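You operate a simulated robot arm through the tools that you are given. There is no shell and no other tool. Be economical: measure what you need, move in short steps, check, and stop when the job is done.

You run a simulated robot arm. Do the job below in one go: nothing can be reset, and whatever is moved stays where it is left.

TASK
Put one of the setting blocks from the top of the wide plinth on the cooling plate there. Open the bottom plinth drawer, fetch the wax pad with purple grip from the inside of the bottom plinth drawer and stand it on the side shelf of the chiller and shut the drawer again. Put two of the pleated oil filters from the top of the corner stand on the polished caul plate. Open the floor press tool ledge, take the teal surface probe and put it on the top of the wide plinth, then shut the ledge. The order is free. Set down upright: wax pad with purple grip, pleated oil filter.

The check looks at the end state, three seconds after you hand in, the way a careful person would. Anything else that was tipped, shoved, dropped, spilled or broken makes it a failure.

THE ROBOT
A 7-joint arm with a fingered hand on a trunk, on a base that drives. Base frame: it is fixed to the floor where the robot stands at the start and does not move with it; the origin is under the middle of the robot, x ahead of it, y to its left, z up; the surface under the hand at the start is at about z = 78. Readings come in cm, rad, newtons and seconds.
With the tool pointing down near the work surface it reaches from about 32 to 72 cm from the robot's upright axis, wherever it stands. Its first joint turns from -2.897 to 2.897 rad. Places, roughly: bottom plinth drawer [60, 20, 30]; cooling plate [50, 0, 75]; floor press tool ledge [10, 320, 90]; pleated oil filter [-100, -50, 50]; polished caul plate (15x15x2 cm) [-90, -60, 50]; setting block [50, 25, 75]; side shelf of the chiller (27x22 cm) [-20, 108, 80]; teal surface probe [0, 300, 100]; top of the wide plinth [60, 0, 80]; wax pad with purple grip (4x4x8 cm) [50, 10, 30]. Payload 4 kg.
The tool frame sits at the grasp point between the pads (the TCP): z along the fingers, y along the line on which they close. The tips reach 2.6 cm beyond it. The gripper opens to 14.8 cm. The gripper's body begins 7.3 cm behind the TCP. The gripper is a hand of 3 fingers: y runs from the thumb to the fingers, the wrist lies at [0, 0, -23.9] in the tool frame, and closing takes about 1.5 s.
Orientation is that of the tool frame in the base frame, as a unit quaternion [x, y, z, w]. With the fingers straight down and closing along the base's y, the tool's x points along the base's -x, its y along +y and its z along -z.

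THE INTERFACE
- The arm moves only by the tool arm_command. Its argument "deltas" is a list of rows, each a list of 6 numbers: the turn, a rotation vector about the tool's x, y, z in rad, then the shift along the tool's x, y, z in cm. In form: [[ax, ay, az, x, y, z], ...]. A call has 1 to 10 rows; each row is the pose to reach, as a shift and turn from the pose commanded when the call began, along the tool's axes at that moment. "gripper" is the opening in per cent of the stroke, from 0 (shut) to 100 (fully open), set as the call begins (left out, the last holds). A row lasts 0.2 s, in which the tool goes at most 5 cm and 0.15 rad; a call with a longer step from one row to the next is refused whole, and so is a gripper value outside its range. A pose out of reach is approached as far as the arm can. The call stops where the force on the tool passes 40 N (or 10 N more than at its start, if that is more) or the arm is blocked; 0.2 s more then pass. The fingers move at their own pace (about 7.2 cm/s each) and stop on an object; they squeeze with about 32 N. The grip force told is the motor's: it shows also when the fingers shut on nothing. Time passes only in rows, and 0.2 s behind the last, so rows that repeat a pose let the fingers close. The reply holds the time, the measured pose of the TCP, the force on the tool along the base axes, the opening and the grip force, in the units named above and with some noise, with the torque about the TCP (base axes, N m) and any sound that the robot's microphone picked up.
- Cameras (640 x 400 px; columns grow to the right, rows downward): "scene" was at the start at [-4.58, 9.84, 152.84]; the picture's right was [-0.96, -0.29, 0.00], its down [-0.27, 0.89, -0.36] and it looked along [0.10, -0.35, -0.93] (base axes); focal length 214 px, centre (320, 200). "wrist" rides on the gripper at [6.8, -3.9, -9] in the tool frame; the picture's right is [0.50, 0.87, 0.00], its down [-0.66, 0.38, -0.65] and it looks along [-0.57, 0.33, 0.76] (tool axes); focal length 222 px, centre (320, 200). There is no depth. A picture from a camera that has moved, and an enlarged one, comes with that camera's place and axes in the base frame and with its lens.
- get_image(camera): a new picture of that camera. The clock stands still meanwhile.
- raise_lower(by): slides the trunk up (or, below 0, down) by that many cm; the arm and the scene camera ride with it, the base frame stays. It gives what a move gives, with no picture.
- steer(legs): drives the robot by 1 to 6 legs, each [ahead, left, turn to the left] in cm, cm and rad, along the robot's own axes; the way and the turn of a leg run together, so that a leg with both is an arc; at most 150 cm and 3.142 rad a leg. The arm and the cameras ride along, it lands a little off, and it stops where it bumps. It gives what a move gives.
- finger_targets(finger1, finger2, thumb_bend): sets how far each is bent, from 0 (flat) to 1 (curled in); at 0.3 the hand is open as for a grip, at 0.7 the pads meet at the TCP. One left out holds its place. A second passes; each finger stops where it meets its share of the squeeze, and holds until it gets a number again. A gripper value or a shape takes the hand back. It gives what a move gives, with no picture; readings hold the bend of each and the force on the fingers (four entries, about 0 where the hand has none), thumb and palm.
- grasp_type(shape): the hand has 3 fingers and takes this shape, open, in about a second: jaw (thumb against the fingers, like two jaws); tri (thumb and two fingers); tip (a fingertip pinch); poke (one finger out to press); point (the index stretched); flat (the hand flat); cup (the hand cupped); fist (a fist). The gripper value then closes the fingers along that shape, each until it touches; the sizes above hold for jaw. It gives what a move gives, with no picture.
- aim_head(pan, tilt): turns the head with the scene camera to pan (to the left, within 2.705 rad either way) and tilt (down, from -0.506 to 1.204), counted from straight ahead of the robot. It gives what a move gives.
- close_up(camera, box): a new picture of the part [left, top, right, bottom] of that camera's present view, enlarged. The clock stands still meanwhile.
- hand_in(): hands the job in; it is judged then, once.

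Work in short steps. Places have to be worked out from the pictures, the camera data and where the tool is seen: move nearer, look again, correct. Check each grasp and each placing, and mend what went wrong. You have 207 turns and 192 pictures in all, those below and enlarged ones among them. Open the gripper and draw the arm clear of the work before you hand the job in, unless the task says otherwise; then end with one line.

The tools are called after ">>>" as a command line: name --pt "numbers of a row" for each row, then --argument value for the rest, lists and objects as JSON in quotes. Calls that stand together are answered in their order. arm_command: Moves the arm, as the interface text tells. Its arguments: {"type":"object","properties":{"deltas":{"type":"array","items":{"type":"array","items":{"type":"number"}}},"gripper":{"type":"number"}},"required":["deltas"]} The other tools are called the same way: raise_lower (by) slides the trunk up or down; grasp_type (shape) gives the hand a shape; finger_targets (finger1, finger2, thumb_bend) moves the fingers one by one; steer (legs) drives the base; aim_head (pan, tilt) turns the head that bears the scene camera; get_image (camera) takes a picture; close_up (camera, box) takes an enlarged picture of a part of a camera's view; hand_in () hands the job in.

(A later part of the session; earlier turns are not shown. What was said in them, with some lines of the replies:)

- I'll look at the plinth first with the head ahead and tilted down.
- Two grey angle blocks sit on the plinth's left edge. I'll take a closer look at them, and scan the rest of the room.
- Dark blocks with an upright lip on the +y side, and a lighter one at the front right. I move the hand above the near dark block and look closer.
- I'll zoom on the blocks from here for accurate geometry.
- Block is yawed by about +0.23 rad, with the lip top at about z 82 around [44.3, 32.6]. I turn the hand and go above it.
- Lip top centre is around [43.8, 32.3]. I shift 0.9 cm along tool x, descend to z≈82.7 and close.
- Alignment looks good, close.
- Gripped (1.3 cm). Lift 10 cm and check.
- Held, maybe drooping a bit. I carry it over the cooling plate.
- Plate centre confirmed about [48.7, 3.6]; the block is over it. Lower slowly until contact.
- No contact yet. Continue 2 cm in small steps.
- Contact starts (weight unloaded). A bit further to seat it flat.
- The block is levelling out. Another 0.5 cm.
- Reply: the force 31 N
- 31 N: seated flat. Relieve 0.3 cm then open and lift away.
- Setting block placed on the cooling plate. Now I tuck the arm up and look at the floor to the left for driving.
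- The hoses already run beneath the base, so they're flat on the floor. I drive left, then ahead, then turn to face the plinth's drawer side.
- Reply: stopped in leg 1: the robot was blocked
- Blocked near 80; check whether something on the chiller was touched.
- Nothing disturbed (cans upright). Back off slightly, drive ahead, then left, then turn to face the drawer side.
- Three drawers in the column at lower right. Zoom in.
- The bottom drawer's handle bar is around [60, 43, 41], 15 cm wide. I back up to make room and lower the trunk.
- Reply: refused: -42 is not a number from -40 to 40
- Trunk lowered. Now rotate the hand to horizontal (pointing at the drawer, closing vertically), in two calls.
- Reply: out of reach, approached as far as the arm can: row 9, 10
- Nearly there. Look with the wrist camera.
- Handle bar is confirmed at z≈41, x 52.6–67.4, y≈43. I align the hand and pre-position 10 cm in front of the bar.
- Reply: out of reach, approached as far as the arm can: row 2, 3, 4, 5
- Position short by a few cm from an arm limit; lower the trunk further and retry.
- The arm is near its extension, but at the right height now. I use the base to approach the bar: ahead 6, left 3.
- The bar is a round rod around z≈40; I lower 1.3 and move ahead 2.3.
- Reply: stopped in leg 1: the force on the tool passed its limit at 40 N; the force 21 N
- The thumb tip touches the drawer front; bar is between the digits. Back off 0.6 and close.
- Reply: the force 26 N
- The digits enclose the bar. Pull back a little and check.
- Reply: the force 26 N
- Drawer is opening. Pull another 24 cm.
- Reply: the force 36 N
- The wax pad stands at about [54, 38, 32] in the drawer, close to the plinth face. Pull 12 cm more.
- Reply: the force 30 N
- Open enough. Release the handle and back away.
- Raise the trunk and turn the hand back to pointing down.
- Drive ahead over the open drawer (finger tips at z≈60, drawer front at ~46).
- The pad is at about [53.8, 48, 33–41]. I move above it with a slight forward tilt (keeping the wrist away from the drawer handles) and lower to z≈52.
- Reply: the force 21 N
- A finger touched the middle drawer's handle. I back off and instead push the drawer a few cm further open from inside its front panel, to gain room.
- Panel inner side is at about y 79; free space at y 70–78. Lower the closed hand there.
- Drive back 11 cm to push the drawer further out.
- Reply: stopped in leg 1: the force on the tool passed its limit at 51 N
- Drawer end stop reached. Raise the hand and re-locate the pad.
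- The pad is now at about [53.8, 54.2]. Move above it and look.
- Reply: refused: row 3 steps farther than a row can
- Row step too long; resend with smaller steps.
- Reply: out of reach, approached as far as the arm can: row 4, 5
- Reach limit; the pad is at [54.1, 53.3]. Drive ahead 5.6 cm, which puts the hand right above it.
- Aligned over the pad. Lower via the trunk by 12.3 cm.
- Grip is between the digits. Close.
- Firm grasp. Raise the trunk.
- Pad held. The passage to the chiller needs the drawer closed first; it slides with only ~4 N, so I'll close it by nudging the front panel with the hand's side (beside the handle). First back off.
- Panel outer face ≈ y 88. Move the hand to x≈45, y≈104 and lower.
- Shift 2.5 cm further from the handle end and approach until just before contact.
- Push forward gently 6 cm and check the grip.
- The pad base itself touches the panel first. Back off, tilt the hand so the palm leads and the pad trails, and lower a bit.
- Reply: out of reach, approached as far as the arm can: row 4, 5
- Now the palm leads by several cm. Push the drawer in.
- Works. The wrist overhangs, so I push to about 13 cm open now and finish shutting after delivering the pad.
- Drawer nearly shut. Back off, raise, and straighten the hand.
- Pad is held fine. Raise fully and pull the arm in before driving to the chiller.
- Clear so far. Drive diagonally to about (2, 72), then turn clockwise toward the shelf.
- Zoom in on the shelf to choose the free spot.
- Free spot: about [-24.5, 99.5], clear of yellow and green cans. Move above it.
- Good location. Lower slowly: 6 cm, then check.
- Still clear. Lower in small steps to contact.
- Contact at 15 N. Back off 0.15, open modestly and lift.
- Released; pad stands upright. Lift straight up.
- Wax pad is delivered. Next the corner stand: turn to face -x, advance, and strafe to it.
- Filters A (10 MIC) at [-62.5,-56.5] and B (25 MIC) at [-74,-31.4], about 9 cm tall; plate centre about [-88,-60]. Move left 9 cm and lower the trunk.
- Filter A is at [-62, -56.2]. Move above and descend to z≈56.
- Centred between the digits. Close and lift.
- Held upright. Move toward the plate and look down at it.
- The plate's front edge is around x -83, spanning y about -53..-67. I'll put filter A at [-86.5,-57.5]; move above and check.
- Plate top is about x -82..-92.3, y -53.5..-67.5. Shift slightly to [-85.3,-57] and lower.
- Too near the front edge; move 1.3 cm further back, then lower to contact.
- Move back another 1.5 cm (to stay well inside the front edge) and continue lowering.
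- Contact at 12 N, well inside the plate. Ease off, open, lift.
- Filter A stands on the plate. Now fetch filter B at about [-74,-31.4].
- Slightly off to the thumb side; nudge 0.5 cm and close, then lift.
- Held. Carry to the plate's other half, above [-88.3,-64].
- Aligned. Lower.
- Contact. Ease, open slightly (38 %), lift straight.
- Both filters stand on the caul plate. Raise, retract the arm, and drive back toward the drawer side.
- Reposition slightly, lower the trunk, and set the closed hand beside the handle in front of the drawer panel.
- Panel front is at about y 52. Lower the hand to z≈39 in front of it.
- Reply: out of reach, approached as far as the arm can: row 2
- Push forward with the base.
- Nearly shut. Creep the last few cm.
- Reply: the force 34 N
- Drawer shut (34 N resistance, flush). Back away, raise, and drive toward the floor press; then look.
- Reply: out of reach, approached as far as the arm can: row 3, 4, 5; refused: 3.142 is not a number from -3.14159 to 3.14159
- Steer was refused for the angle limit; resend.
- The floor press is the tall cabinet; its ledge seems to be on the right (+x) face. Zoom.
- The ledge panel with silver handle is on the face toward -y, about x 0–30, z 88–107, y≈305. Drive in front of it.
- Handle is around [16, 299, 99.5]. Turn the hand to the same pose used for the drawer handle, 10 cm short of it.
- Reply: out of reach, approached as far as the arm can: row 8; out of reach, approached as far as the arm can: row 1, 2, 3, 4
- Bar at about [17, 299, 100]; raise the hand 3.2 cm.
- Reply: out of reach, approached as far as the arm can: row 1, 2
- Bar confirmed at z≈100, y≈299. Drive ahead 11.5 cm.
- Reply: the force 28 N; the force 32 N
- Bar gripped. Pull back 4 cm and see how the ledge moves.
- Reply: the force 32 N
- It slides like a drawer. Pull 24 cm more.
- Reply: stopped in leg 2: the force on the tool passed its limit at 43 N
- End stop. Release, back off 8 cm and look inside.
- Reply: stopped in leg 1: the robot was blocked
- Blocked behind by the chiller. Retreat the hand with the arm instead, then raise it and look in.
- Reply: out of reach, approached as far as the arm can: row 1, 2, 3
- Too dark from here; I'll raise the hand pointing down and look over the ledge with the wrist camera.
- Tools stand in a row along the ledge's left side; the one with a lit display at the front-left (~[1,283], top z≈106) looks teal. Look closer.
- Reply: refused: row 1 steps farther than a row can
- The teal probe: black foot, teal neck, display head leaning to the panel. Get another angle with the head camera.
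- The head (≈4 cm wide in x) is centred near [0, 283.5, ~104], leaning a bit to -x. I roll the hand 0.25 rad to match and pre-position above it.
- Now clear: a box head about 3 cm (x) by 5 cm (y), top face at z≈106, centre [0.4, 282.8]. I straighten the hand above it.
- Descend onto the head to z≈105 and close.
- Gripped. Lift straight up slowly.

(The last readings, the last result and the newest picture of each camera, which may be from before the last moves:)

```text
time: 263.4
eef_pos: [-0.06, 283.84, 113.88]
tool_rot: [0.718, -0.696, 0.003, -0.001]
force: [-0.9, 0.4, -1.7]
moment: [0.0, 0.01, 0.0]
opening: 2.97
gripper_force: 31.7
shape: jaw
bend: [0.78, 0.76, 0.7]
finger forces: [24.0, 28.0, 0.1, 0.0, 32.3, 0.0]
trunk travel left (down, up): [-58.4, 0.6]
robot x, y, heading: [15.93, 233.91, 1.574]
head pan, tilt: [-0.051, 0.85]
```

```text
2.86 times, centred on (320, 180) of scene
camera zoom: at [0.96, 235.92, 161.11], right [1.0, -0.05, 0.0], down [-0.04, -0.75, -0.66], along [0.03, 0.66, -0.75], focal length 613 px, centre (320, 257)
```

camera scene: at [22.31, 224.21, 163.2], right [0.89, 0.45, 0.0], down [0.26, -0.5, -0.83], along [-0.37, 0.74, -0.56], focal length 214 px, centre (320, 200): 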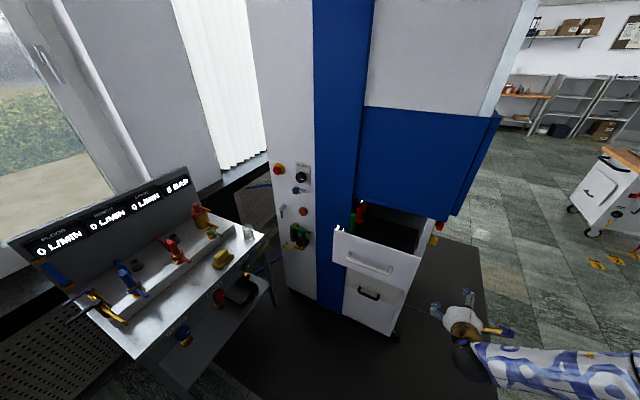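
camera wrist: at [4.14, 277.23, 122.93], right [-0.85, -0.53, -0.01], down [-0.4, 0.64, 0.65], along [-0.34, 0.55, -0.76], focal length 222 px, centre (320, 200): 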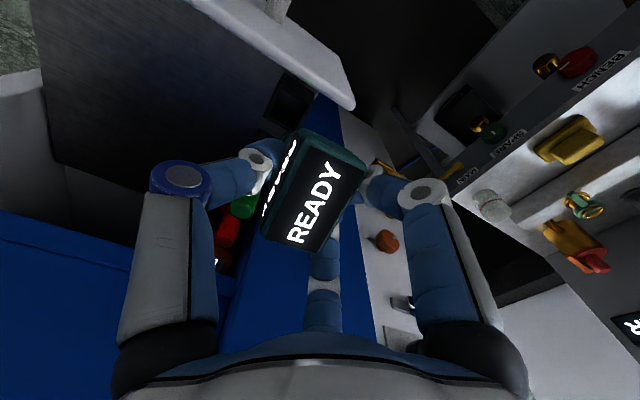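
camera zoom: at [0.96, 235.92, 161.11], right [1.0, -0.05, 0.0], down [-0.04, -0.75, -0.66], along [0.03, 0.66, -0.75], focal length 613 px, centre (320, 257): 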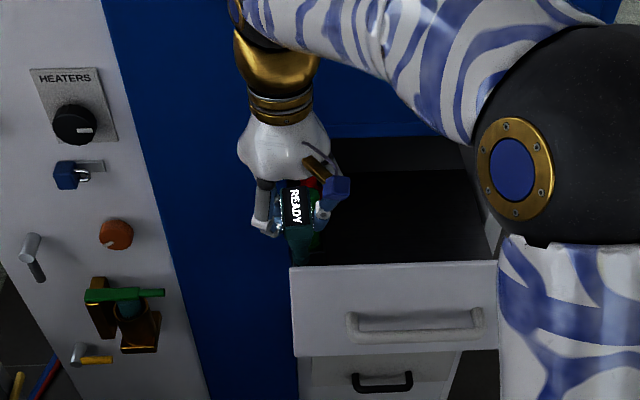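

The probe came out of its holder. Lift further.

>>> arm_command --pt "0 0 0 0 0 -3" --pt "0 0 0 0 0 -6" --pt "0 0 0 0 0 -9" --pt "0 0 0 0 0 -12" --pt "0 0 0 0 0 -14"

>>> close_up --camera "scene" --box '[240, 80, 400, 250]'

```text
time: 264.6
eef_pos: [-0.14, 283.91, 128.0]
tool_rot: [0.718, -0.696, 0.004, -0.003]
force: [-0.4, 0.4, -1.4]
moment: [0.0, 0.04, 0.02]
opening: 2.97
gripper_force: 31.7
shape: jaw
bend: [0.78, 0.76, 0.7]
finger forces: [24.4, 28.6, 0.1, 0.0, 32.4, 0.0]
trunk travel left (down, up): [-58.4, 0.6]
robot x, y, heading: [15.93, 233.85, 1.572]
head pan, tilt: [-0.051, 0.85]
```

```text
2.35 times, centred on (320, 165) of scene
camera zoom: at [0.99, 235.94, 161.11], right [1.0, -0.05, 0.0], down [-0.04, -0.75, -0.66], along [0.03, 0.66, -0.75], focal length 505 px, centre (320, 282)
```

zoom: 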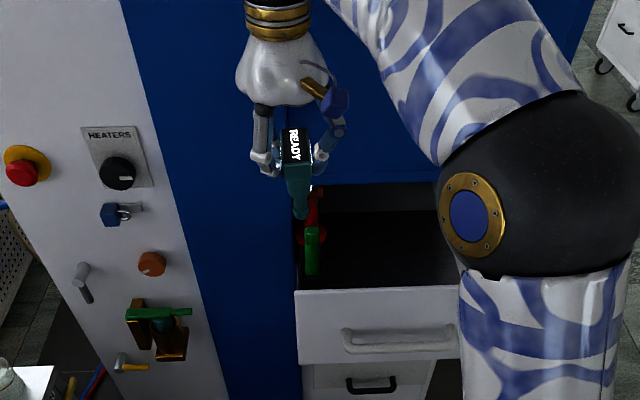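

The probe (about 11 cm long, tapered tip) is free. I'll deliver it to the plinth first, then come back to shut the ledge. Drive out and turn.

>>> steer --legs '[[-10, 0, 0], [0, -49, 0], [0, 0, -3.14], [120, 0, 0]]'

```text
time: 281.3
eef_pos: [78.64, 52.8, 127.96]
tool_rot: [0.703, 0.711, -0.003, -0.003]
force: [0.5, 0.3, -0.4]
moment: [0.01, -0.03, -0.03]
opening: 2.95
gripper_force: 31.8
shape: jaw
bend: [0.78, 0.76, 0.7]
finger forces: [25.6, 0.0, 0.0, 0.0, 32.0, 0.1]
trunk travel left (down, up): [-58.4, 0.6]
robot x, y, heading: [63.35, 102.82, -1.586]
head pan, tilt: [-0.051, 0.85]
```

>>> steer --legs '[[8, -12, 0.015]]'

>>> arm_command --pt "0 0 0 -1.5 -3 0" --pt "0 0 0 -3 -6 0" --pt "0 0 0 -4.5 -9 0" --pt "0 0 0 -6 -12 0" --pt "0 0 0 -7 -14 0"

>>> aim_head --pan 0.1 --tilt 0.75

>>> get_image --camera "scene"

>>> get_image --camera "wrist"

```text
time: 282.7
eef_pos: [67.27, 45.03, 128.07]
tool_rot: [0.697, 0.717, -0.002, -0.003]
force: [0.5, -1.3, -1.3]
moment: [0.01, 0.01, -0.02]
opening: 2.95
gripper_force: 32.1
shape: jaw
bend: [0.78, 0.76, 0.7]
finger forces: [25.8, 0.0, 0.0, 0.0, 32.2, 0.0]
trunk travel left (down, up): [-58.4, 0.6]
robot x, y, heading: [51.14, 95.07, -1.57]
head pan, tilt: [-0.051, 0.85]
```

```text
time: 283.9
eef_pos: [53.48, 37.49, 128.09]
tool_rot: [0.697, 0.717, -0.002, -0.003]
force: [0.7, -0.1, -1.6]
moment: [-0.04, -0.03, 0.0]
opening: 2.94
gripper_force: 32.0
shape: jaw
bend: [0.78, 0.76, 0.7]
finger forces: [26.3, 0.0, 0.1, 0.1, 32.1, 0.0]
trunk travel left (down, up): [-58.4, 0.6]
robot x, y, heading: [51.85, 94.94, -1.573]
head pan, tilt: [-0.051, 0.85]
```

```text
time: 284.6
eef_pos: [53.48, 37.51, 127.99]
tool_rot: [0.698, 0.716, -0.003, -0.004]
force: [-0.1, 0.2, -1.5]
moment: [0.0, -0.02, 0.0]
opening: 2.91
gripper_force: 31.8
shape: jaw
bend: [0.78, 0.76, 0.7]
finger forces: [26.4, 0.0, 0.1, 0.0, 32.2, 0.0]
trunk travel left (down, up): [-58.4, 0.6]
robot x, y, heading: [51.59, 95.15, -1.572]
head pan, tilt: [0.099, 0.75]
```

```text
29 pictures are left
camera scene: at [67.23, 92.78, 161.91], right [-1.0, -0.1, 0.0], down [-0.07, 0.68, -0.73], along [0.07, -0.73, -0.68], focal length 214 px, centre (320, 200)
```

scene: 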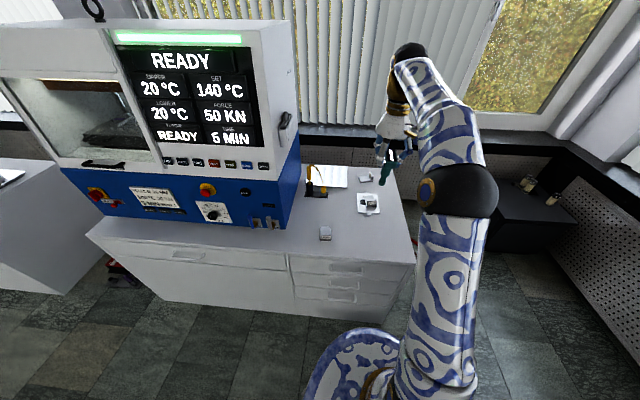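

```text
28 pictures are left
camera wrist: at [49.55, 44.13, 137.12], right [0.85, 0.52, -0.01], down [0.4, -0.65, 0.65], along [0.34, -0.56, -0.76], focal length 222 px, centre (320, 200)
```

wrist: 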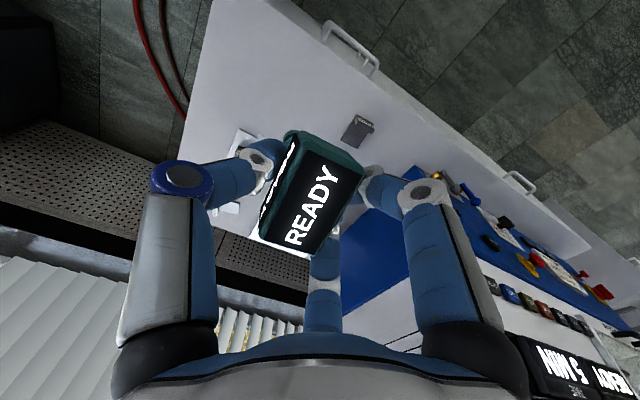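

Lower the trunk and pitch the hand forward so the probe can be laid down gently.

>>> raise_lower --by -20

>>> arm_command --pt "0 -0.14 0 -0.9 -0.2 1.7" --pt "0 -0.28 0 -1.8 -0.5 3.4" --pt "0 -0.42 0 -2.8 -0.7 5.1" --pt "0 -0.56 0 -3.7 -1 6.8" --pt "0 -0.7 0 -4.6 -1.2 8.5" --pt "0 -0.84 0 -5.5 -1.5 10.2" --pt "0 -0.98 0 -6.5 -1.7 12"

>>> close_up --camera "scene" --box '[280, 120, 440, 260]'

```text
time: 286.8
eef_pos: [53.55, 37.57, 108.08]
tool_rot: [0.698, 0.716, -0.002, -0.004]
force: [0.0, 0.1, -1.5]
moment: [0.02, -0.04, -0.01]
opening: 2.95
gripper_force: 31.7
shape: jaw
bend: [0.78, 0.76, 0.7]
finger forces: [26.3, 0.1, 0.0, 0.1, 32.2, 0.0]
trunk travel left (down, up): [-38.4, 20.6]
robot x, y, heading: [51.52, 95.3, -1.573]
head pan, tilt: [0.099, 0.75]
```

```text
time: 288.4
eef_pos: [51.67, 31.09, 95.87]
tool_rot: [0.614, 0.634, -0.331, 0.335]
force: [-0.1, 0.3, -0.8]
moment: [0.07, 0.01, 0.02]
opening: 2.96
gripper_force: 32.0
shape: jaw
bend: [0.78, 0.76, 0.7]
finger forces: [28.0, 0.0, 0.0, 0.1, 32.4, 0.0]
trunk travel left (down, up): [-38.4, 20.6]
robot x, y, heading: [51.58, 95.05, -1.574]
head pan, tilt: [0.099, 0.75]
```

```text
2.86 times, centred on (360, 190) of scene
camera zoom: at [67.25, 92.79, 141.91], right [-1.0, -0.1, 0.0], down [-0.07, 0.68, -0.73], along [0.07, -0.73, -0.68], focal length 613 px, centre (206, 229)
```

zoom: 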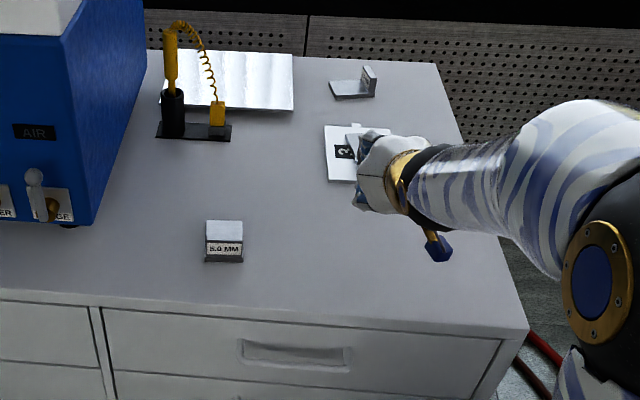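

Pitched by 56°. Lower vertically 8 cm, then creep.

>>> arm_command --pt "0 0 0 2.5 0 1.65" --pt "0 0 0 5 0 3.3" --pt "0 0 0 6.6 0 4.4"

>>> get_image --camera "wrist"

>>> close_up --camera "scene" --box '[310, 150, 430, 260]'

```text
time: 289.2
eef_pos: [51.75, 30.93, 87.99]
tool_rot: [0.614, 0.633, -0.331, 0.334]
force: [0.2, -0.6, -0.9]
moment: [0.03, 0.0, 0.0]
opening: 2.94
gripper_force: 32.0
shape: jaw
bend: [0.78, 0.76, 0.7]
finger forces: [28.2, 0.0, 0.1, 0.1, 32.3, 0.0]
trunk travel left (down, up): [-38.4, 20.6]
robot x, y, heading: [51.48, 94.89, -1.576]
head pan, tilt: [0.099, 0.75]
```

```text
26 pictures are left
camera wrist: at [47.63, 42.06, 87.4], right [0.85, 0.3, -0.42], down [0.38, 0.19, 0.91], along [0.35, -0.93, 0.05], focal length 222 px, centre (320, 200)
```

wrist: 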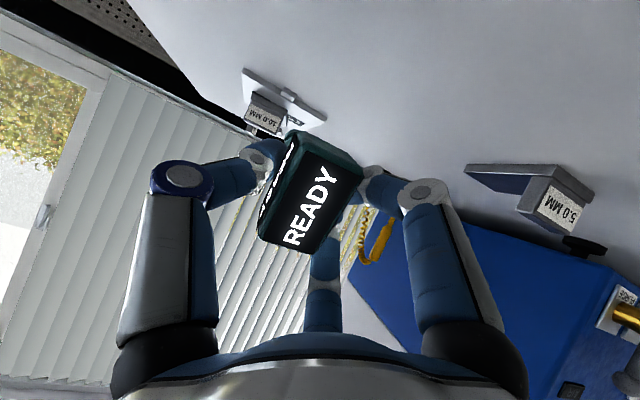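

```text
3.64 times, centred on (370, 205) of scene
camera zoom: at [67.24, 92.78, 141.91], right [-1.0, -0.1, 0.0], down [-0.07, 0.68, -0.73], along [0.07, -0.73, -0.68], focal length 780 px, centre (138, 182)
```

zoom: 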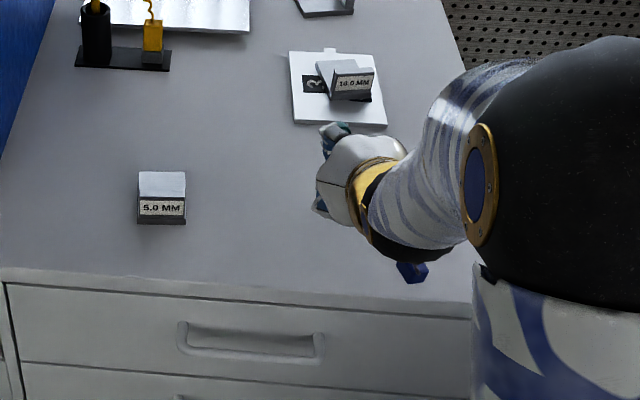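

>>> arm_command --pt "0 0 0 0.83 0 0.55" --pt "0 0 0 1.66 0 1.1" --pt "0 0 0 2.1 0 1.4" --pt "0 0 0 2.5 0 1.65"

```text
time: 290.2
eef_pos: [51.85, 31.18, 85.12]
tool_rot: [0.614, 0.634, -0.331, 0.335]
force: [1.0, 0.0, -1.8]
moment: [0.0, -0.04, -0.03]
opening: 2.96
gripper_force: 32.4
shape: jaw
bend: [0.78, 0.76, 0.7]
finger forces: [28.2, 0.0, 0.0, 0.0, 32.4, 0.0]
trunk travel left (down, up): [-38.4, 20.6]
robot x, y, heading: [51.94, 94.57, -1.577]
head pan, tilt: [0.099, 0.75]
```

>>> arm_command --pt "0 0 0 0.42 0 0.28" --pt "0 0 0 0.83 0 0.55" --pt "0 0 0 1.25 0 0.83"

>>> close_up --camera "wrist" --box '[140, 60, 500, 300]'

```text
time: 291.0
eef_pos: [51.7, 31.12, 83.68]
tool_rot: [0.614, 0.633, -0.331, 0.334]
force: [0.1, -0.2, -1.3]
moment: [0.04, -0.01, 0.03]
opening: 2.95
gripper_force: 31.7
shape: jaw
bend: [0.78, 0.76, 0.7]
finger forces: [28.2, 0.1, 0.0, 0.1, 32.4, 0.1]
trunk travel left (down, up): [-38.4, 20.6]
robot x, y, heading: [51.5, 95.29, -1.576]
head pan, tilt: [0.099, 0.75]
```

```text
1.67 times, centred on (320, 180) of wrist
camera zoom: at [47.65, 42.22, 83.13], right [0.85, 0.3, -0.42], down [0.38, 0.19, 0.91], along [0.35, -0.93, 0.04], focal length 370 px, centre (320, 233)
```

zoom: 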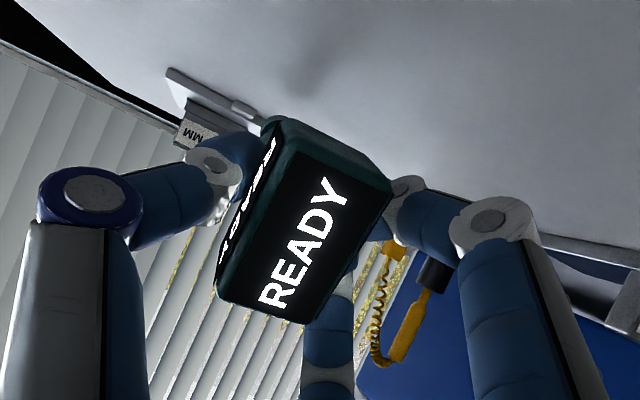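

>>> arm_command --pt "0 0 0 0.33 0 0.22" --pt "0 0 0 0.66 0 0.44" --pt "0 0 0 1.0 0 0.66"

```text
time: 291.8
eef_pos: [51.79, 31.04, 82.42]
tool_rot: [0.614, 0.634, -0.331, 0.334]
force: [1.0, -0.1, -0.8]
moment: [-0.08, 0.0, 0.01]
opening: 2.94
gripper_force: 31.9
shape: jaw
bend: [0.78, 0.76, 0.7]
finger forces: [27.6, 0.1, 0.0, 0.0, 32.3, 0.0]
trunk travel left (down, up): [-38.4, 20.6]
robot x, y, heading: [51.42, 95.15, -1.571]
head pan, tilt: [0.099, 0.75]
```

>>> arm_command --pt "0 0 0 0.25 0 0.17" --pt "0 0 0 0.5 0 0.33"

>>> close_up --camera "wrist" --box '[140, 20, 500, 260]'

```text
time: 292.4
eef_pos: [51.71, 31.12, 81.85]
tool_rot: [0.615, 0.634, -0.331, 0.334]
force: [0.2, 0.5, 0.9]
moment: [-0.13, 0.0, 0.01]
opening: 2.97
gripper_force: 32.1
shape: jaw
bend: [0.78, 0.76, 0.7]
finger forces: [27.6, 0.0, 0.0, 0.0, 32.3, 0.0]
trunk travel left (down, up): [-38.4, 20.6]
robot x, y, heading: [51.51, 94.76, -1.57]
head pan, tilt: [0.099, 0.75]
```

```text
1.67 times, centred on (320, 140) of wrist
camera zoom: at [47.61, 42.18, 81.26], right [0.85, 0.3, -0.42], down [0.38, 0.19, 0.91], along [0.35, -0.93, 0.05], focal length 370 px, centre (320, 300)
```

zoom: 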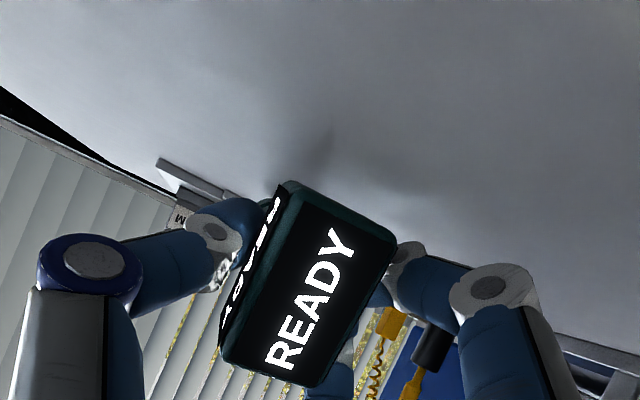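

Tip touches. Lower 0.5 more, then release.

>>> arm_command --pt "0 0 0 0.25 0 0.17" --pt "0 0 0 0.5 0 0.33"

>>> arm_command --pt "0 0 0 0 0 0" --pt "0 0 0 0 0 0" --pt "0 0 0 0 0 0" --pt "0 0 0 0 0 0" --pt "0 0 0 0 0 0" --gripper 50

>>> get_image --camera "wrist"

```text
time: 293.0
eef_pos: [51.8, 31.05, 81.28]
tool_rot: [0.614, 0.634, -0.331, 0.334]
force: [-0.6, 1.1, 0.9]
moment: [-0.16, 0.01, -0.07]
opening: 2.96
gripper_force: 31.5
shape: jaw
bend: [0.78, 0.76, 0.7]
finger forces: [27.4, 0.0, 0.0, 0.0, 32.5, 0.0]
trunk travel left (down, up): [-38.4, 20.6]
robot x, y, heading: [51.36, 94.89, -1.574]
head pan, tilt: [0.099, 0.75]
```

```text
time: 294.2
eef_pos: [51.67, 31.03, 81.46]
tool_rot: [0.615, 0.633, -0.331, 0.335]
force: [-5.0, -5.1, 19.7]
moment: [0.12, -0.28, -0.05]
opening: 6.58
gripper_force: 0.2
shape: jaw
bend: [0.81, 0.36, 0.7]
finger forces: [19.6, 0.0, 0.0, 0.0, 0.0, 0.0]
trunk travel left (down, up): [-38.4, 20.6]
robot x, y, heading: [51.47, 95.12, -1.573]
head pan, tilt: [0.099, 0.75]
```

```text
22 pictures are left
camera wrist: at [47.57, 42.17, 80.78], right [0.86, 0.3, -0.42], down [0.38, 0.19, 0.91], along [0.35, -0.93, 0.05], focal length 222 px, centre (320, 200)
```

wrist: 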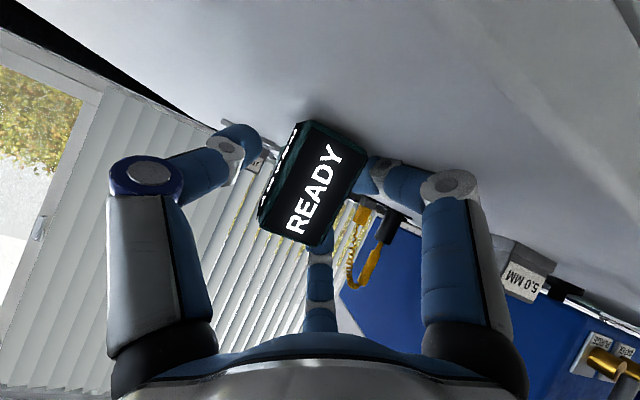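

Probe rests on the surface; one finger presses the table. Ease up 0.6, then withdraw along the hand axis.

>>> arm_command --pt "0 0 0 -0.5 0 -0.4" --pt "0 0 0 -0.5 0 -0.4" --pt "0 0 0 -0.5 0 -2.5" --pt "0 0 0 -0.5 0 -6" --pt "0 0 0 -0.5 0 -10" --pt "0 0 0 -1 0 -14" --pt "0 0 0 -4 0 -17"

>>> get_image --camera "wrist"

>>> close_up --camera "scene" --box '[280, 120, 440, 260]'

```text
time: 295.8
eef_pos: [51.48, 43.23, 93.74]
tool_rot: [0.614, 0.635, -0.33, 0.334]
force: [-0.8, 0.1, 0.6]
moment: [0.03, 0.0, -0.02]
opening: 7.34
gripper_force: 0.2
shape: jaw
bend: [0.36, 0.36, 0.7]
finger forces: [0.1, 0.0, 0.0, 0.0, 0.0, 0.0]
trunk travel left (down, up): [-38.4, 20.6]
robot x, y, heading: [51.34, 95.1, -1.571]
head pan, tilt: [0.099, 0.75]
```

```text
21 pictures are left
camera wrist: at [47.3, 54.25, 93.23], right [0.85, 0.3, -0.42], down [0.38, 0.19, 0.91], along [0.35, -0.93, 0.04], focal length 222 px, centre (320, 200)
```

wrist: 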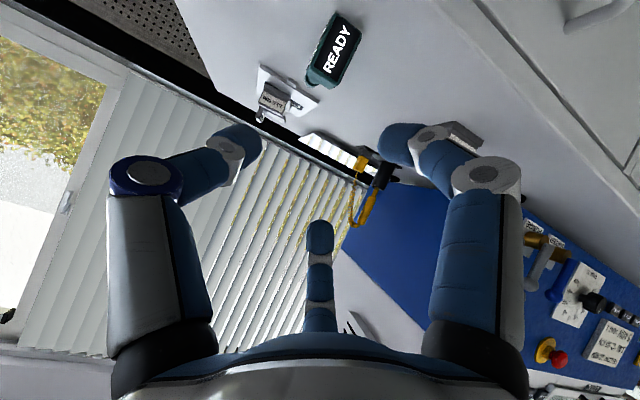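

```text
2.86 times, centred on (360, 190) of scene
camera zoom: at [67.24, 92.81, 141.91], right [-1.0, -0.1, 0.0], down [-0.07, 0.68, -0.73], along [0.07, -0.73, -0.68], focal length 613 px, centre (206, 229)
```

zoom: 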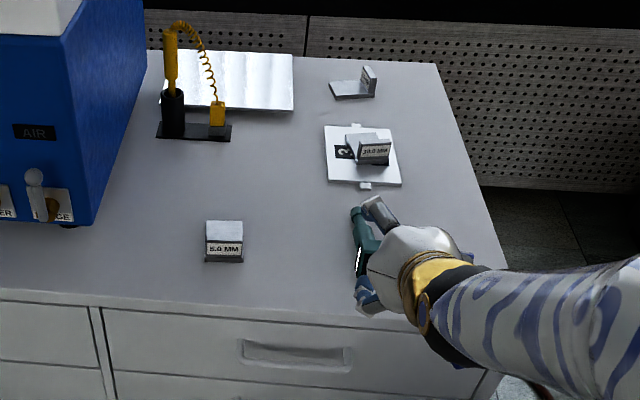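

Probe lies on the plinth top, clear of everything. Now retract, close the fist, and drive back to shut the ledge.

>>> arm_command --pt "0 0 0 0 0 -3" --pt "0 0 0 1.5 3 -5" --pt "0 0 0 3 6 -6" --pt "0 0 0 4.4 9 -7" --pt "0 0 0 4.4 12 -7" --gripper 0

>>> raise_lower --by 6

>>> steer --legs '[[-10, 10, 0], [-118, 2, 0], [0, 0, 3.14]]'

```text
time: 297.0
eef_pos: [64.73, 50.73, 93.7]
tool_rot: [0.621, 0.642, -0.302, 0.334]
force: [0.0, -0.7, -0.9]
moment: [-0.02, -0.01, 0.08]
opening: 0.01
gripper_force: 32.1
shape: jaw
bend: [0.7, 0.7, 0.7]
finger forces: [0.0, 0.0, 0.1, 0.0, 0.1, 0.1]
out of reach, approached as far as the arm can: row 2, 3, 4, 5
trunk travel left (down, up): [-38.4, 20.6]
robot x, y, heading: [51.69, 95.38, -1.573]
head pan, tilt: [0.099, 0.75]
```

```text
time: 298.0
eef_pos: [64.22, 50.77, 99.59]
tool_rot: [0.624, 0.64, -0.304, 0.33]
force: [-0.3, -0.2, -0.3]
moment: [-0.03, -0.03, -0.01]
opening: 0.02
gripper_force: 32.4
shape: jaw
bend: [0.7, 0.7, 0.7]
finger forces: [0.0, 0.0, 0.0, 0.0, 0.0, 0.1]
trunk travel left (down, up): [-44.4, 14.6]
robot x, y, heading: [51.43, 95.14, -1.574]
head pan, tilt: [0.099, 0.75]
```

```text
time: 312.2
eef_pos: [54.24, 268.5, 99.59]
tool_rot: [-0.623, 0.641, 0.322, 0.312]
force: [0.0, 0.8, 1.1]
moment: [0.0, 0.02, 0.0]
opening: 0.01
gripper_force: 32.2
shape: jaw
bend: [0.7, 0.7, 0.7]
finger forces: [0.0, 0.0, 0.0, 0.0, 0.1, 0.0]
trunk travel left (down, up): [-44.4, 14.6]
robot x, y, heading: [64.35, 223.8, 1.53]
head pan, tilt: [0.099, 0.75]
```

>>> steer --legs '[[0, 0, 0.04], [0, 26, 0]]'

>>> aim_head --pan 0.3 --tilt 0.75

>>> get_image --camera "scene"

>>> get_image --camera "wrist"

```text
time: 314.5
eef_pos: [26.23, 267.99, 99.51]
tool_rot: [0.636, -0.628, -0.328, -0.304]
force: [0.0, 0.3, -0.5]
moment: [0.04, 0.0, 0.0]
opening: 0.01
gripper_force: 31.5
shape: jaw
bend: [0.7, 0.7, 0.7]
finger forces: [0.0, 0.1, 0.0, 0.0, 0.0, 0.0]
trunk travel left (down, up): [-44.4, 14.6]
robot x, y, heading: [38.83, 223.37, 1.566]
head pan, tilt: [0.099, 0.75]
```

```text
time: 315.2
eef_pos: [26.21, 268.08, 99.53]
tool_rot: [0.636, -0.629, -0.328, -0.304]
force: [-0.2, 0.1, 1.2]
moment: [0.01, 0.0, -0.01]
opening: 0.0
gripper_force: 32.2
shape: jaw
bend: [0.7, 0.7, 0.7]
finger forces: [0.0, 0.0, 0.0, 0.0, 0.1, 0.1]
trunk travel left (down, up): [-44.4, 14.6]
robot x, y, heading: [38.51, 224.06, 1.564]
head pan, tilt: [0.3, 0.75]
```

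```text
19 pictures are left
camera scene: at [20.77, 225.69, 147.91], right [0.96, 0.29, 0.0], down [0.2, -0.65, -0.73], along [-0.21, 0.7, -0.68], focal length 214 px, centre (320, 200)
```

scene: 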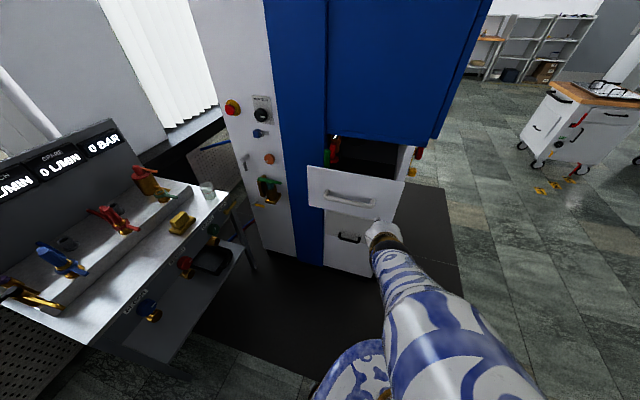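

```text
18 pictures are left
camera wrist: at [30.46, 256.85, 99.39], right [-0.87, -0.32, -0.38], down [-0.35, -0.14, 0.93], along [-0.35, 0.94, 0.01], focal length 222 px, centre (320, 200)
```

wrist: 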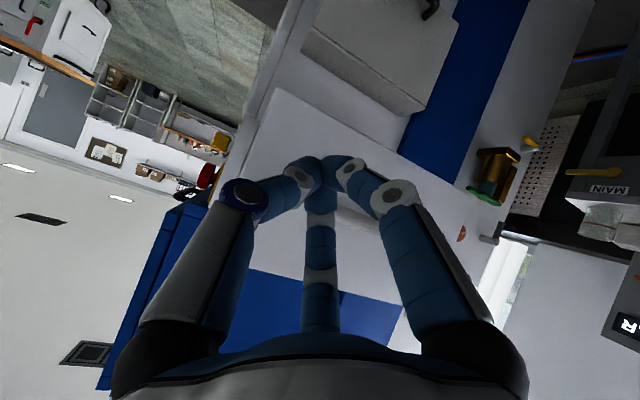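

Aligned with the panel beside the handle. Push.

>>> steer --legs '[[10, 0, 0], [9, 0, 0], [8, 0, 0]]'

>>> get_image --camera "scene"

```text
time: 317.7
eef_pos: [26.09, 295.12, 99.51]
tool_rot: [0.637, -0.628, -0.329, -0.303]
force: [0.8, -0.4, -0.7]
moment: [0.01, 0.03, 0.03]
opening: 0.0
gripper_force: 31.7
shape: jaw
bend: [0.7, 0.7, 0.7]
finger forces: [0.0, 0.0, 0.0, 0.0, 0.0, 0.0]
trunk travel left (down, up): [-44.4, 14.6]
robot x, y, heading: [38.34, 251.06, 1.568]
head pan, tilt: [0.3, 0.75]
```

```text
17 pictures are left
camera scene: at [20.81, 252.74, 147.91], right [0.96, 0.29, 0.0], down [0.2, -0.65, -0.73], along [-0.22, 0.7, -0.68], focal length 214 px, centre (320, 200)
```

scene: 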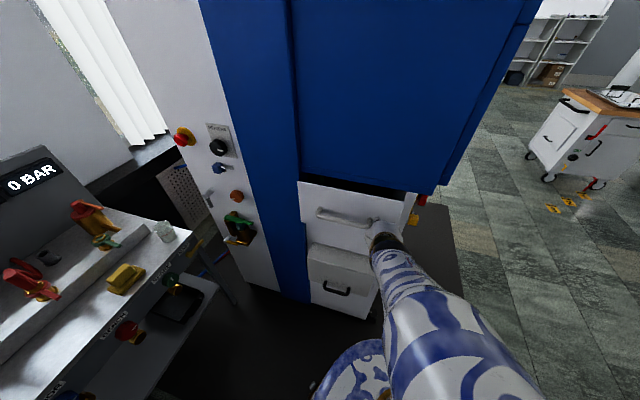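

>>> steer --legs '[[2, 0, 0], [2, 0, 0], [1, 0, 0]]'

>>> close_up --camera "scene" --box '[270, 150, 460, 310]'

```text
time: 319.3
eef_pos: [26.08, 299.3, 99.12]
tool_rot: [0.64, -0.629, -0.325, -0.3]
force: [-0.3, -12.2, 1.1]
moment: [-0.05, -0.01, -0.03]
opening: 0.0
gripper_force: 31.7
shape: jaw
bend: [0.7, 0.7, 0.7]
finger forces: [0.0, 0.0, 0.1, 0.0, 0.1, 0.1]
trunk travel left (down, up): [-44.4, 14.6]
robot x, y, heading: [38.51, 255.01, 1.568]
head pan, tilt: [0.3, 0.75]
stopped in leg 3: the force on the tool passed its limit at 52 N (the readings are from after the stop); the commanded pose is now the measured one
```

```text
2.50 times, centred on (365, 230) of scene
camera zoom: at [20.82, 257.09, 147.92], right [0.96, 0.3, 0.0], down [0.2, -0.65, -0.73], along [-0.22, 0.7, -0.68], focal length 536 px, centre (208, 125)
```

zoom: 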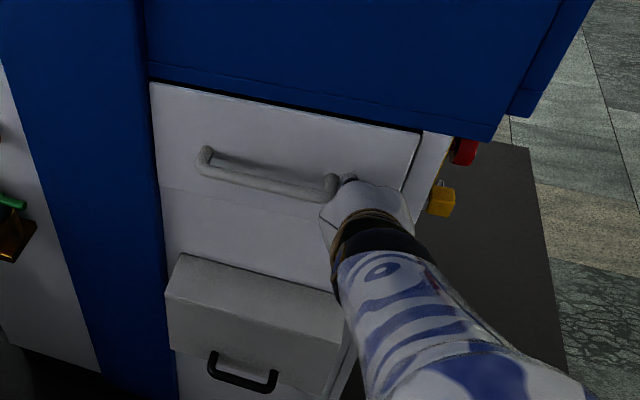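

Stopped by resistance: shut. Back off, open the hand and verify.

>>> steer --legs '[[-22, 0, 0], [0, -30, 0]]'

>>> arm_command --pt "0 0 0 0 0 0" --pt "0 0 0 0 0 0" --pt "0 0 0 0 0 0" --pt "0 0 0 0 0 0" --gripper 100

>>> aim_head --pan 0.7 --tilt 0.6

>>> close_up --camera "scene" --box '[220, 100, 420, 300]'

```text
time: 322.6
eef_pos: [56.57, 277.39, 99.06]
tool_rot: [0.64, -0.628, -0.325, -0.3]
force: [0.5, 0.4, 0.7]
moment: [0.02, 0.01, 0.01]
opening: 0.0
gripper_force: 32.4
shape: jaw
bend: [0.7, 0.7, 0.7]
finger forces: [0.1, 0.1, 0.0, 0.0, 0.0, 0.0]
trunk travel left (down, up): [-44.4, 14.6]
robot x, y, heading: [68.91, 233.27, 1.576]
head pan, tilt: [0.3, 0.75]
```

```text
time: 323.6
eef_pos: [56.53, 277.26, 99.04]
tool_rot: [0.64, -0.629, -0.325, -0.301]
force: [0.6, 0.5, 0.3]
moment: [-0.03, 0.0, 0.01]
opening: 14.8
gripper_force: 0.1
shape: jaw
bend: [0.3, 0.3, 0.3]
finger forces: [0.1, 0.0, 0.1, 0.1, 0.1, 0.0]
trunk travel left (down, up): [-44.4, 14.6]
robot x, y, heading: [69.02, 233.18, 1.572]
head pan, tilt: [0.3, 0.75]
```

```text
time: 324.5
eef_pos: [56.43, 277.44, 99.13]
tool_rot: [0.64, -0.628, -0.325, -0.299]
force: [0.3, 0.4, -0.5]
moment: [-0.03, 0.01, -0.01]
opening: 14.78
gripper_force: 0.1
shape: jaw
bend: [0.3, 0.3, 0.3]
finger forces: [0.0, 0.0, 0.0, 0.0, 0.1, 0.0]
trunk travel left (down, up): [-44.4, 14.6]
robot x, y, heading: [69.14, 233.34, 1.575]
head pan, tilt: [0.7, 0.6]
```

```text
2.00 times, centred on (320, 200) of scene
camera zoom: at [48.05, 234.02, 149.2], right [0.76, 0.65, 0.0], down [0.36, -0.43, -0.82], along [-0.53, 0.63, -0.57], focal length 429 px, centre (320, 200)
```

zoom: 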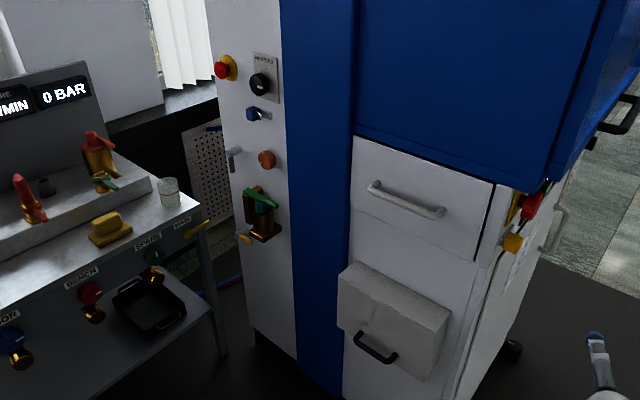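

Ledge is shut flush. A last glance back at the plinth and chiller.

>>> aim_head --pan 2.6 --tilt 0.35

>>> get_image --camera "scene"

```text
time: 326.4
eef_pos: [56.54, 277.24, 99.09]
tool_rot: [0.64, -0.628, -0.325, -0.3]
force: [0.6, 0.4, 0.0]
moment: [0.0, 0.05, 0.0]
opening: 14.78
gripper_force: 0.1
shape: jaw
bend: [0.3, 0.3, 0.3]
finger forces: [0.0, 0.0, 0.0, 0.1, 0.0, 0.1]
trunk travel left (down, up): [-44.4, 14.6]
robot x, y, heading: [68.86, 233.28, 1.57]
head pan, tilt: [2.601, 0.351]
```

```text
14 pictures are left
camera scene: at [48.97, 219.28, 151.47], right [-0.86, 0.51, 0.0], down [0.18, 0.29, -0.94], along [-0.48, -0.81, -0.34], focal length 214 px, centre (320, 200)
```

scene: 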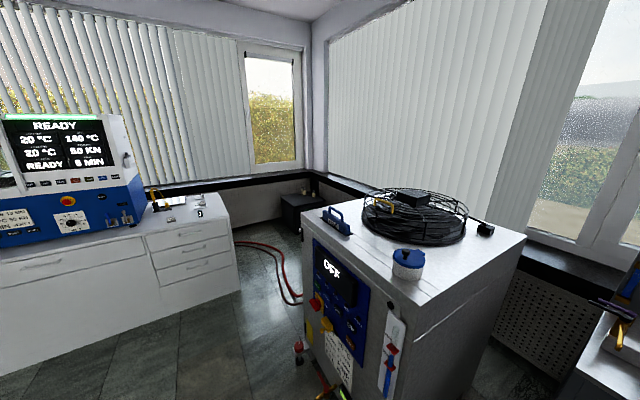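

>>> close_up --camera "scene" --box '[130, 160, 330, 300]'

```text
2.86 times, centred on (230, 230) of scene
camera zoom: at [48.97, 219.28, 151.47], right [-0.86, 0.51, 0.0], down [0.18, 0.29, -0.94], along [-0.48, -0.81, -0.34], focal length 613 px, centre (577, 114)
```

zoom: 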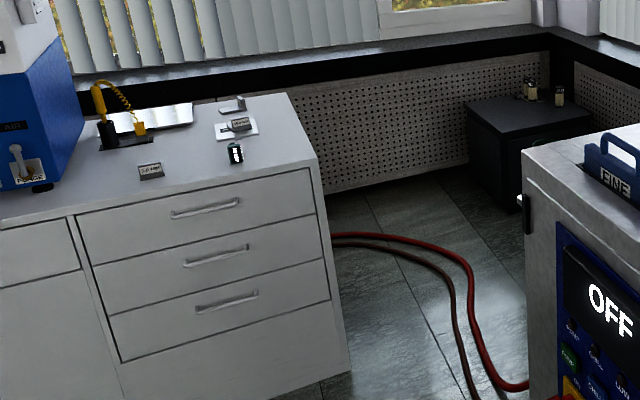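

Everything checks out: drawers are flush, the probe is on the plinth, the block is on the cooling plate and the filters are standing. Handing in.

>>> hand_in

```text
The job is handed in.
```

The job is handed in, with all four parts done: the 10.0 MM setting block is on the cooling plate, the wax pad stands on the chiller shelf, two filters stand on the caul plate, the teal probe lies on the wide plinth, and the drawer and ledge are shut.
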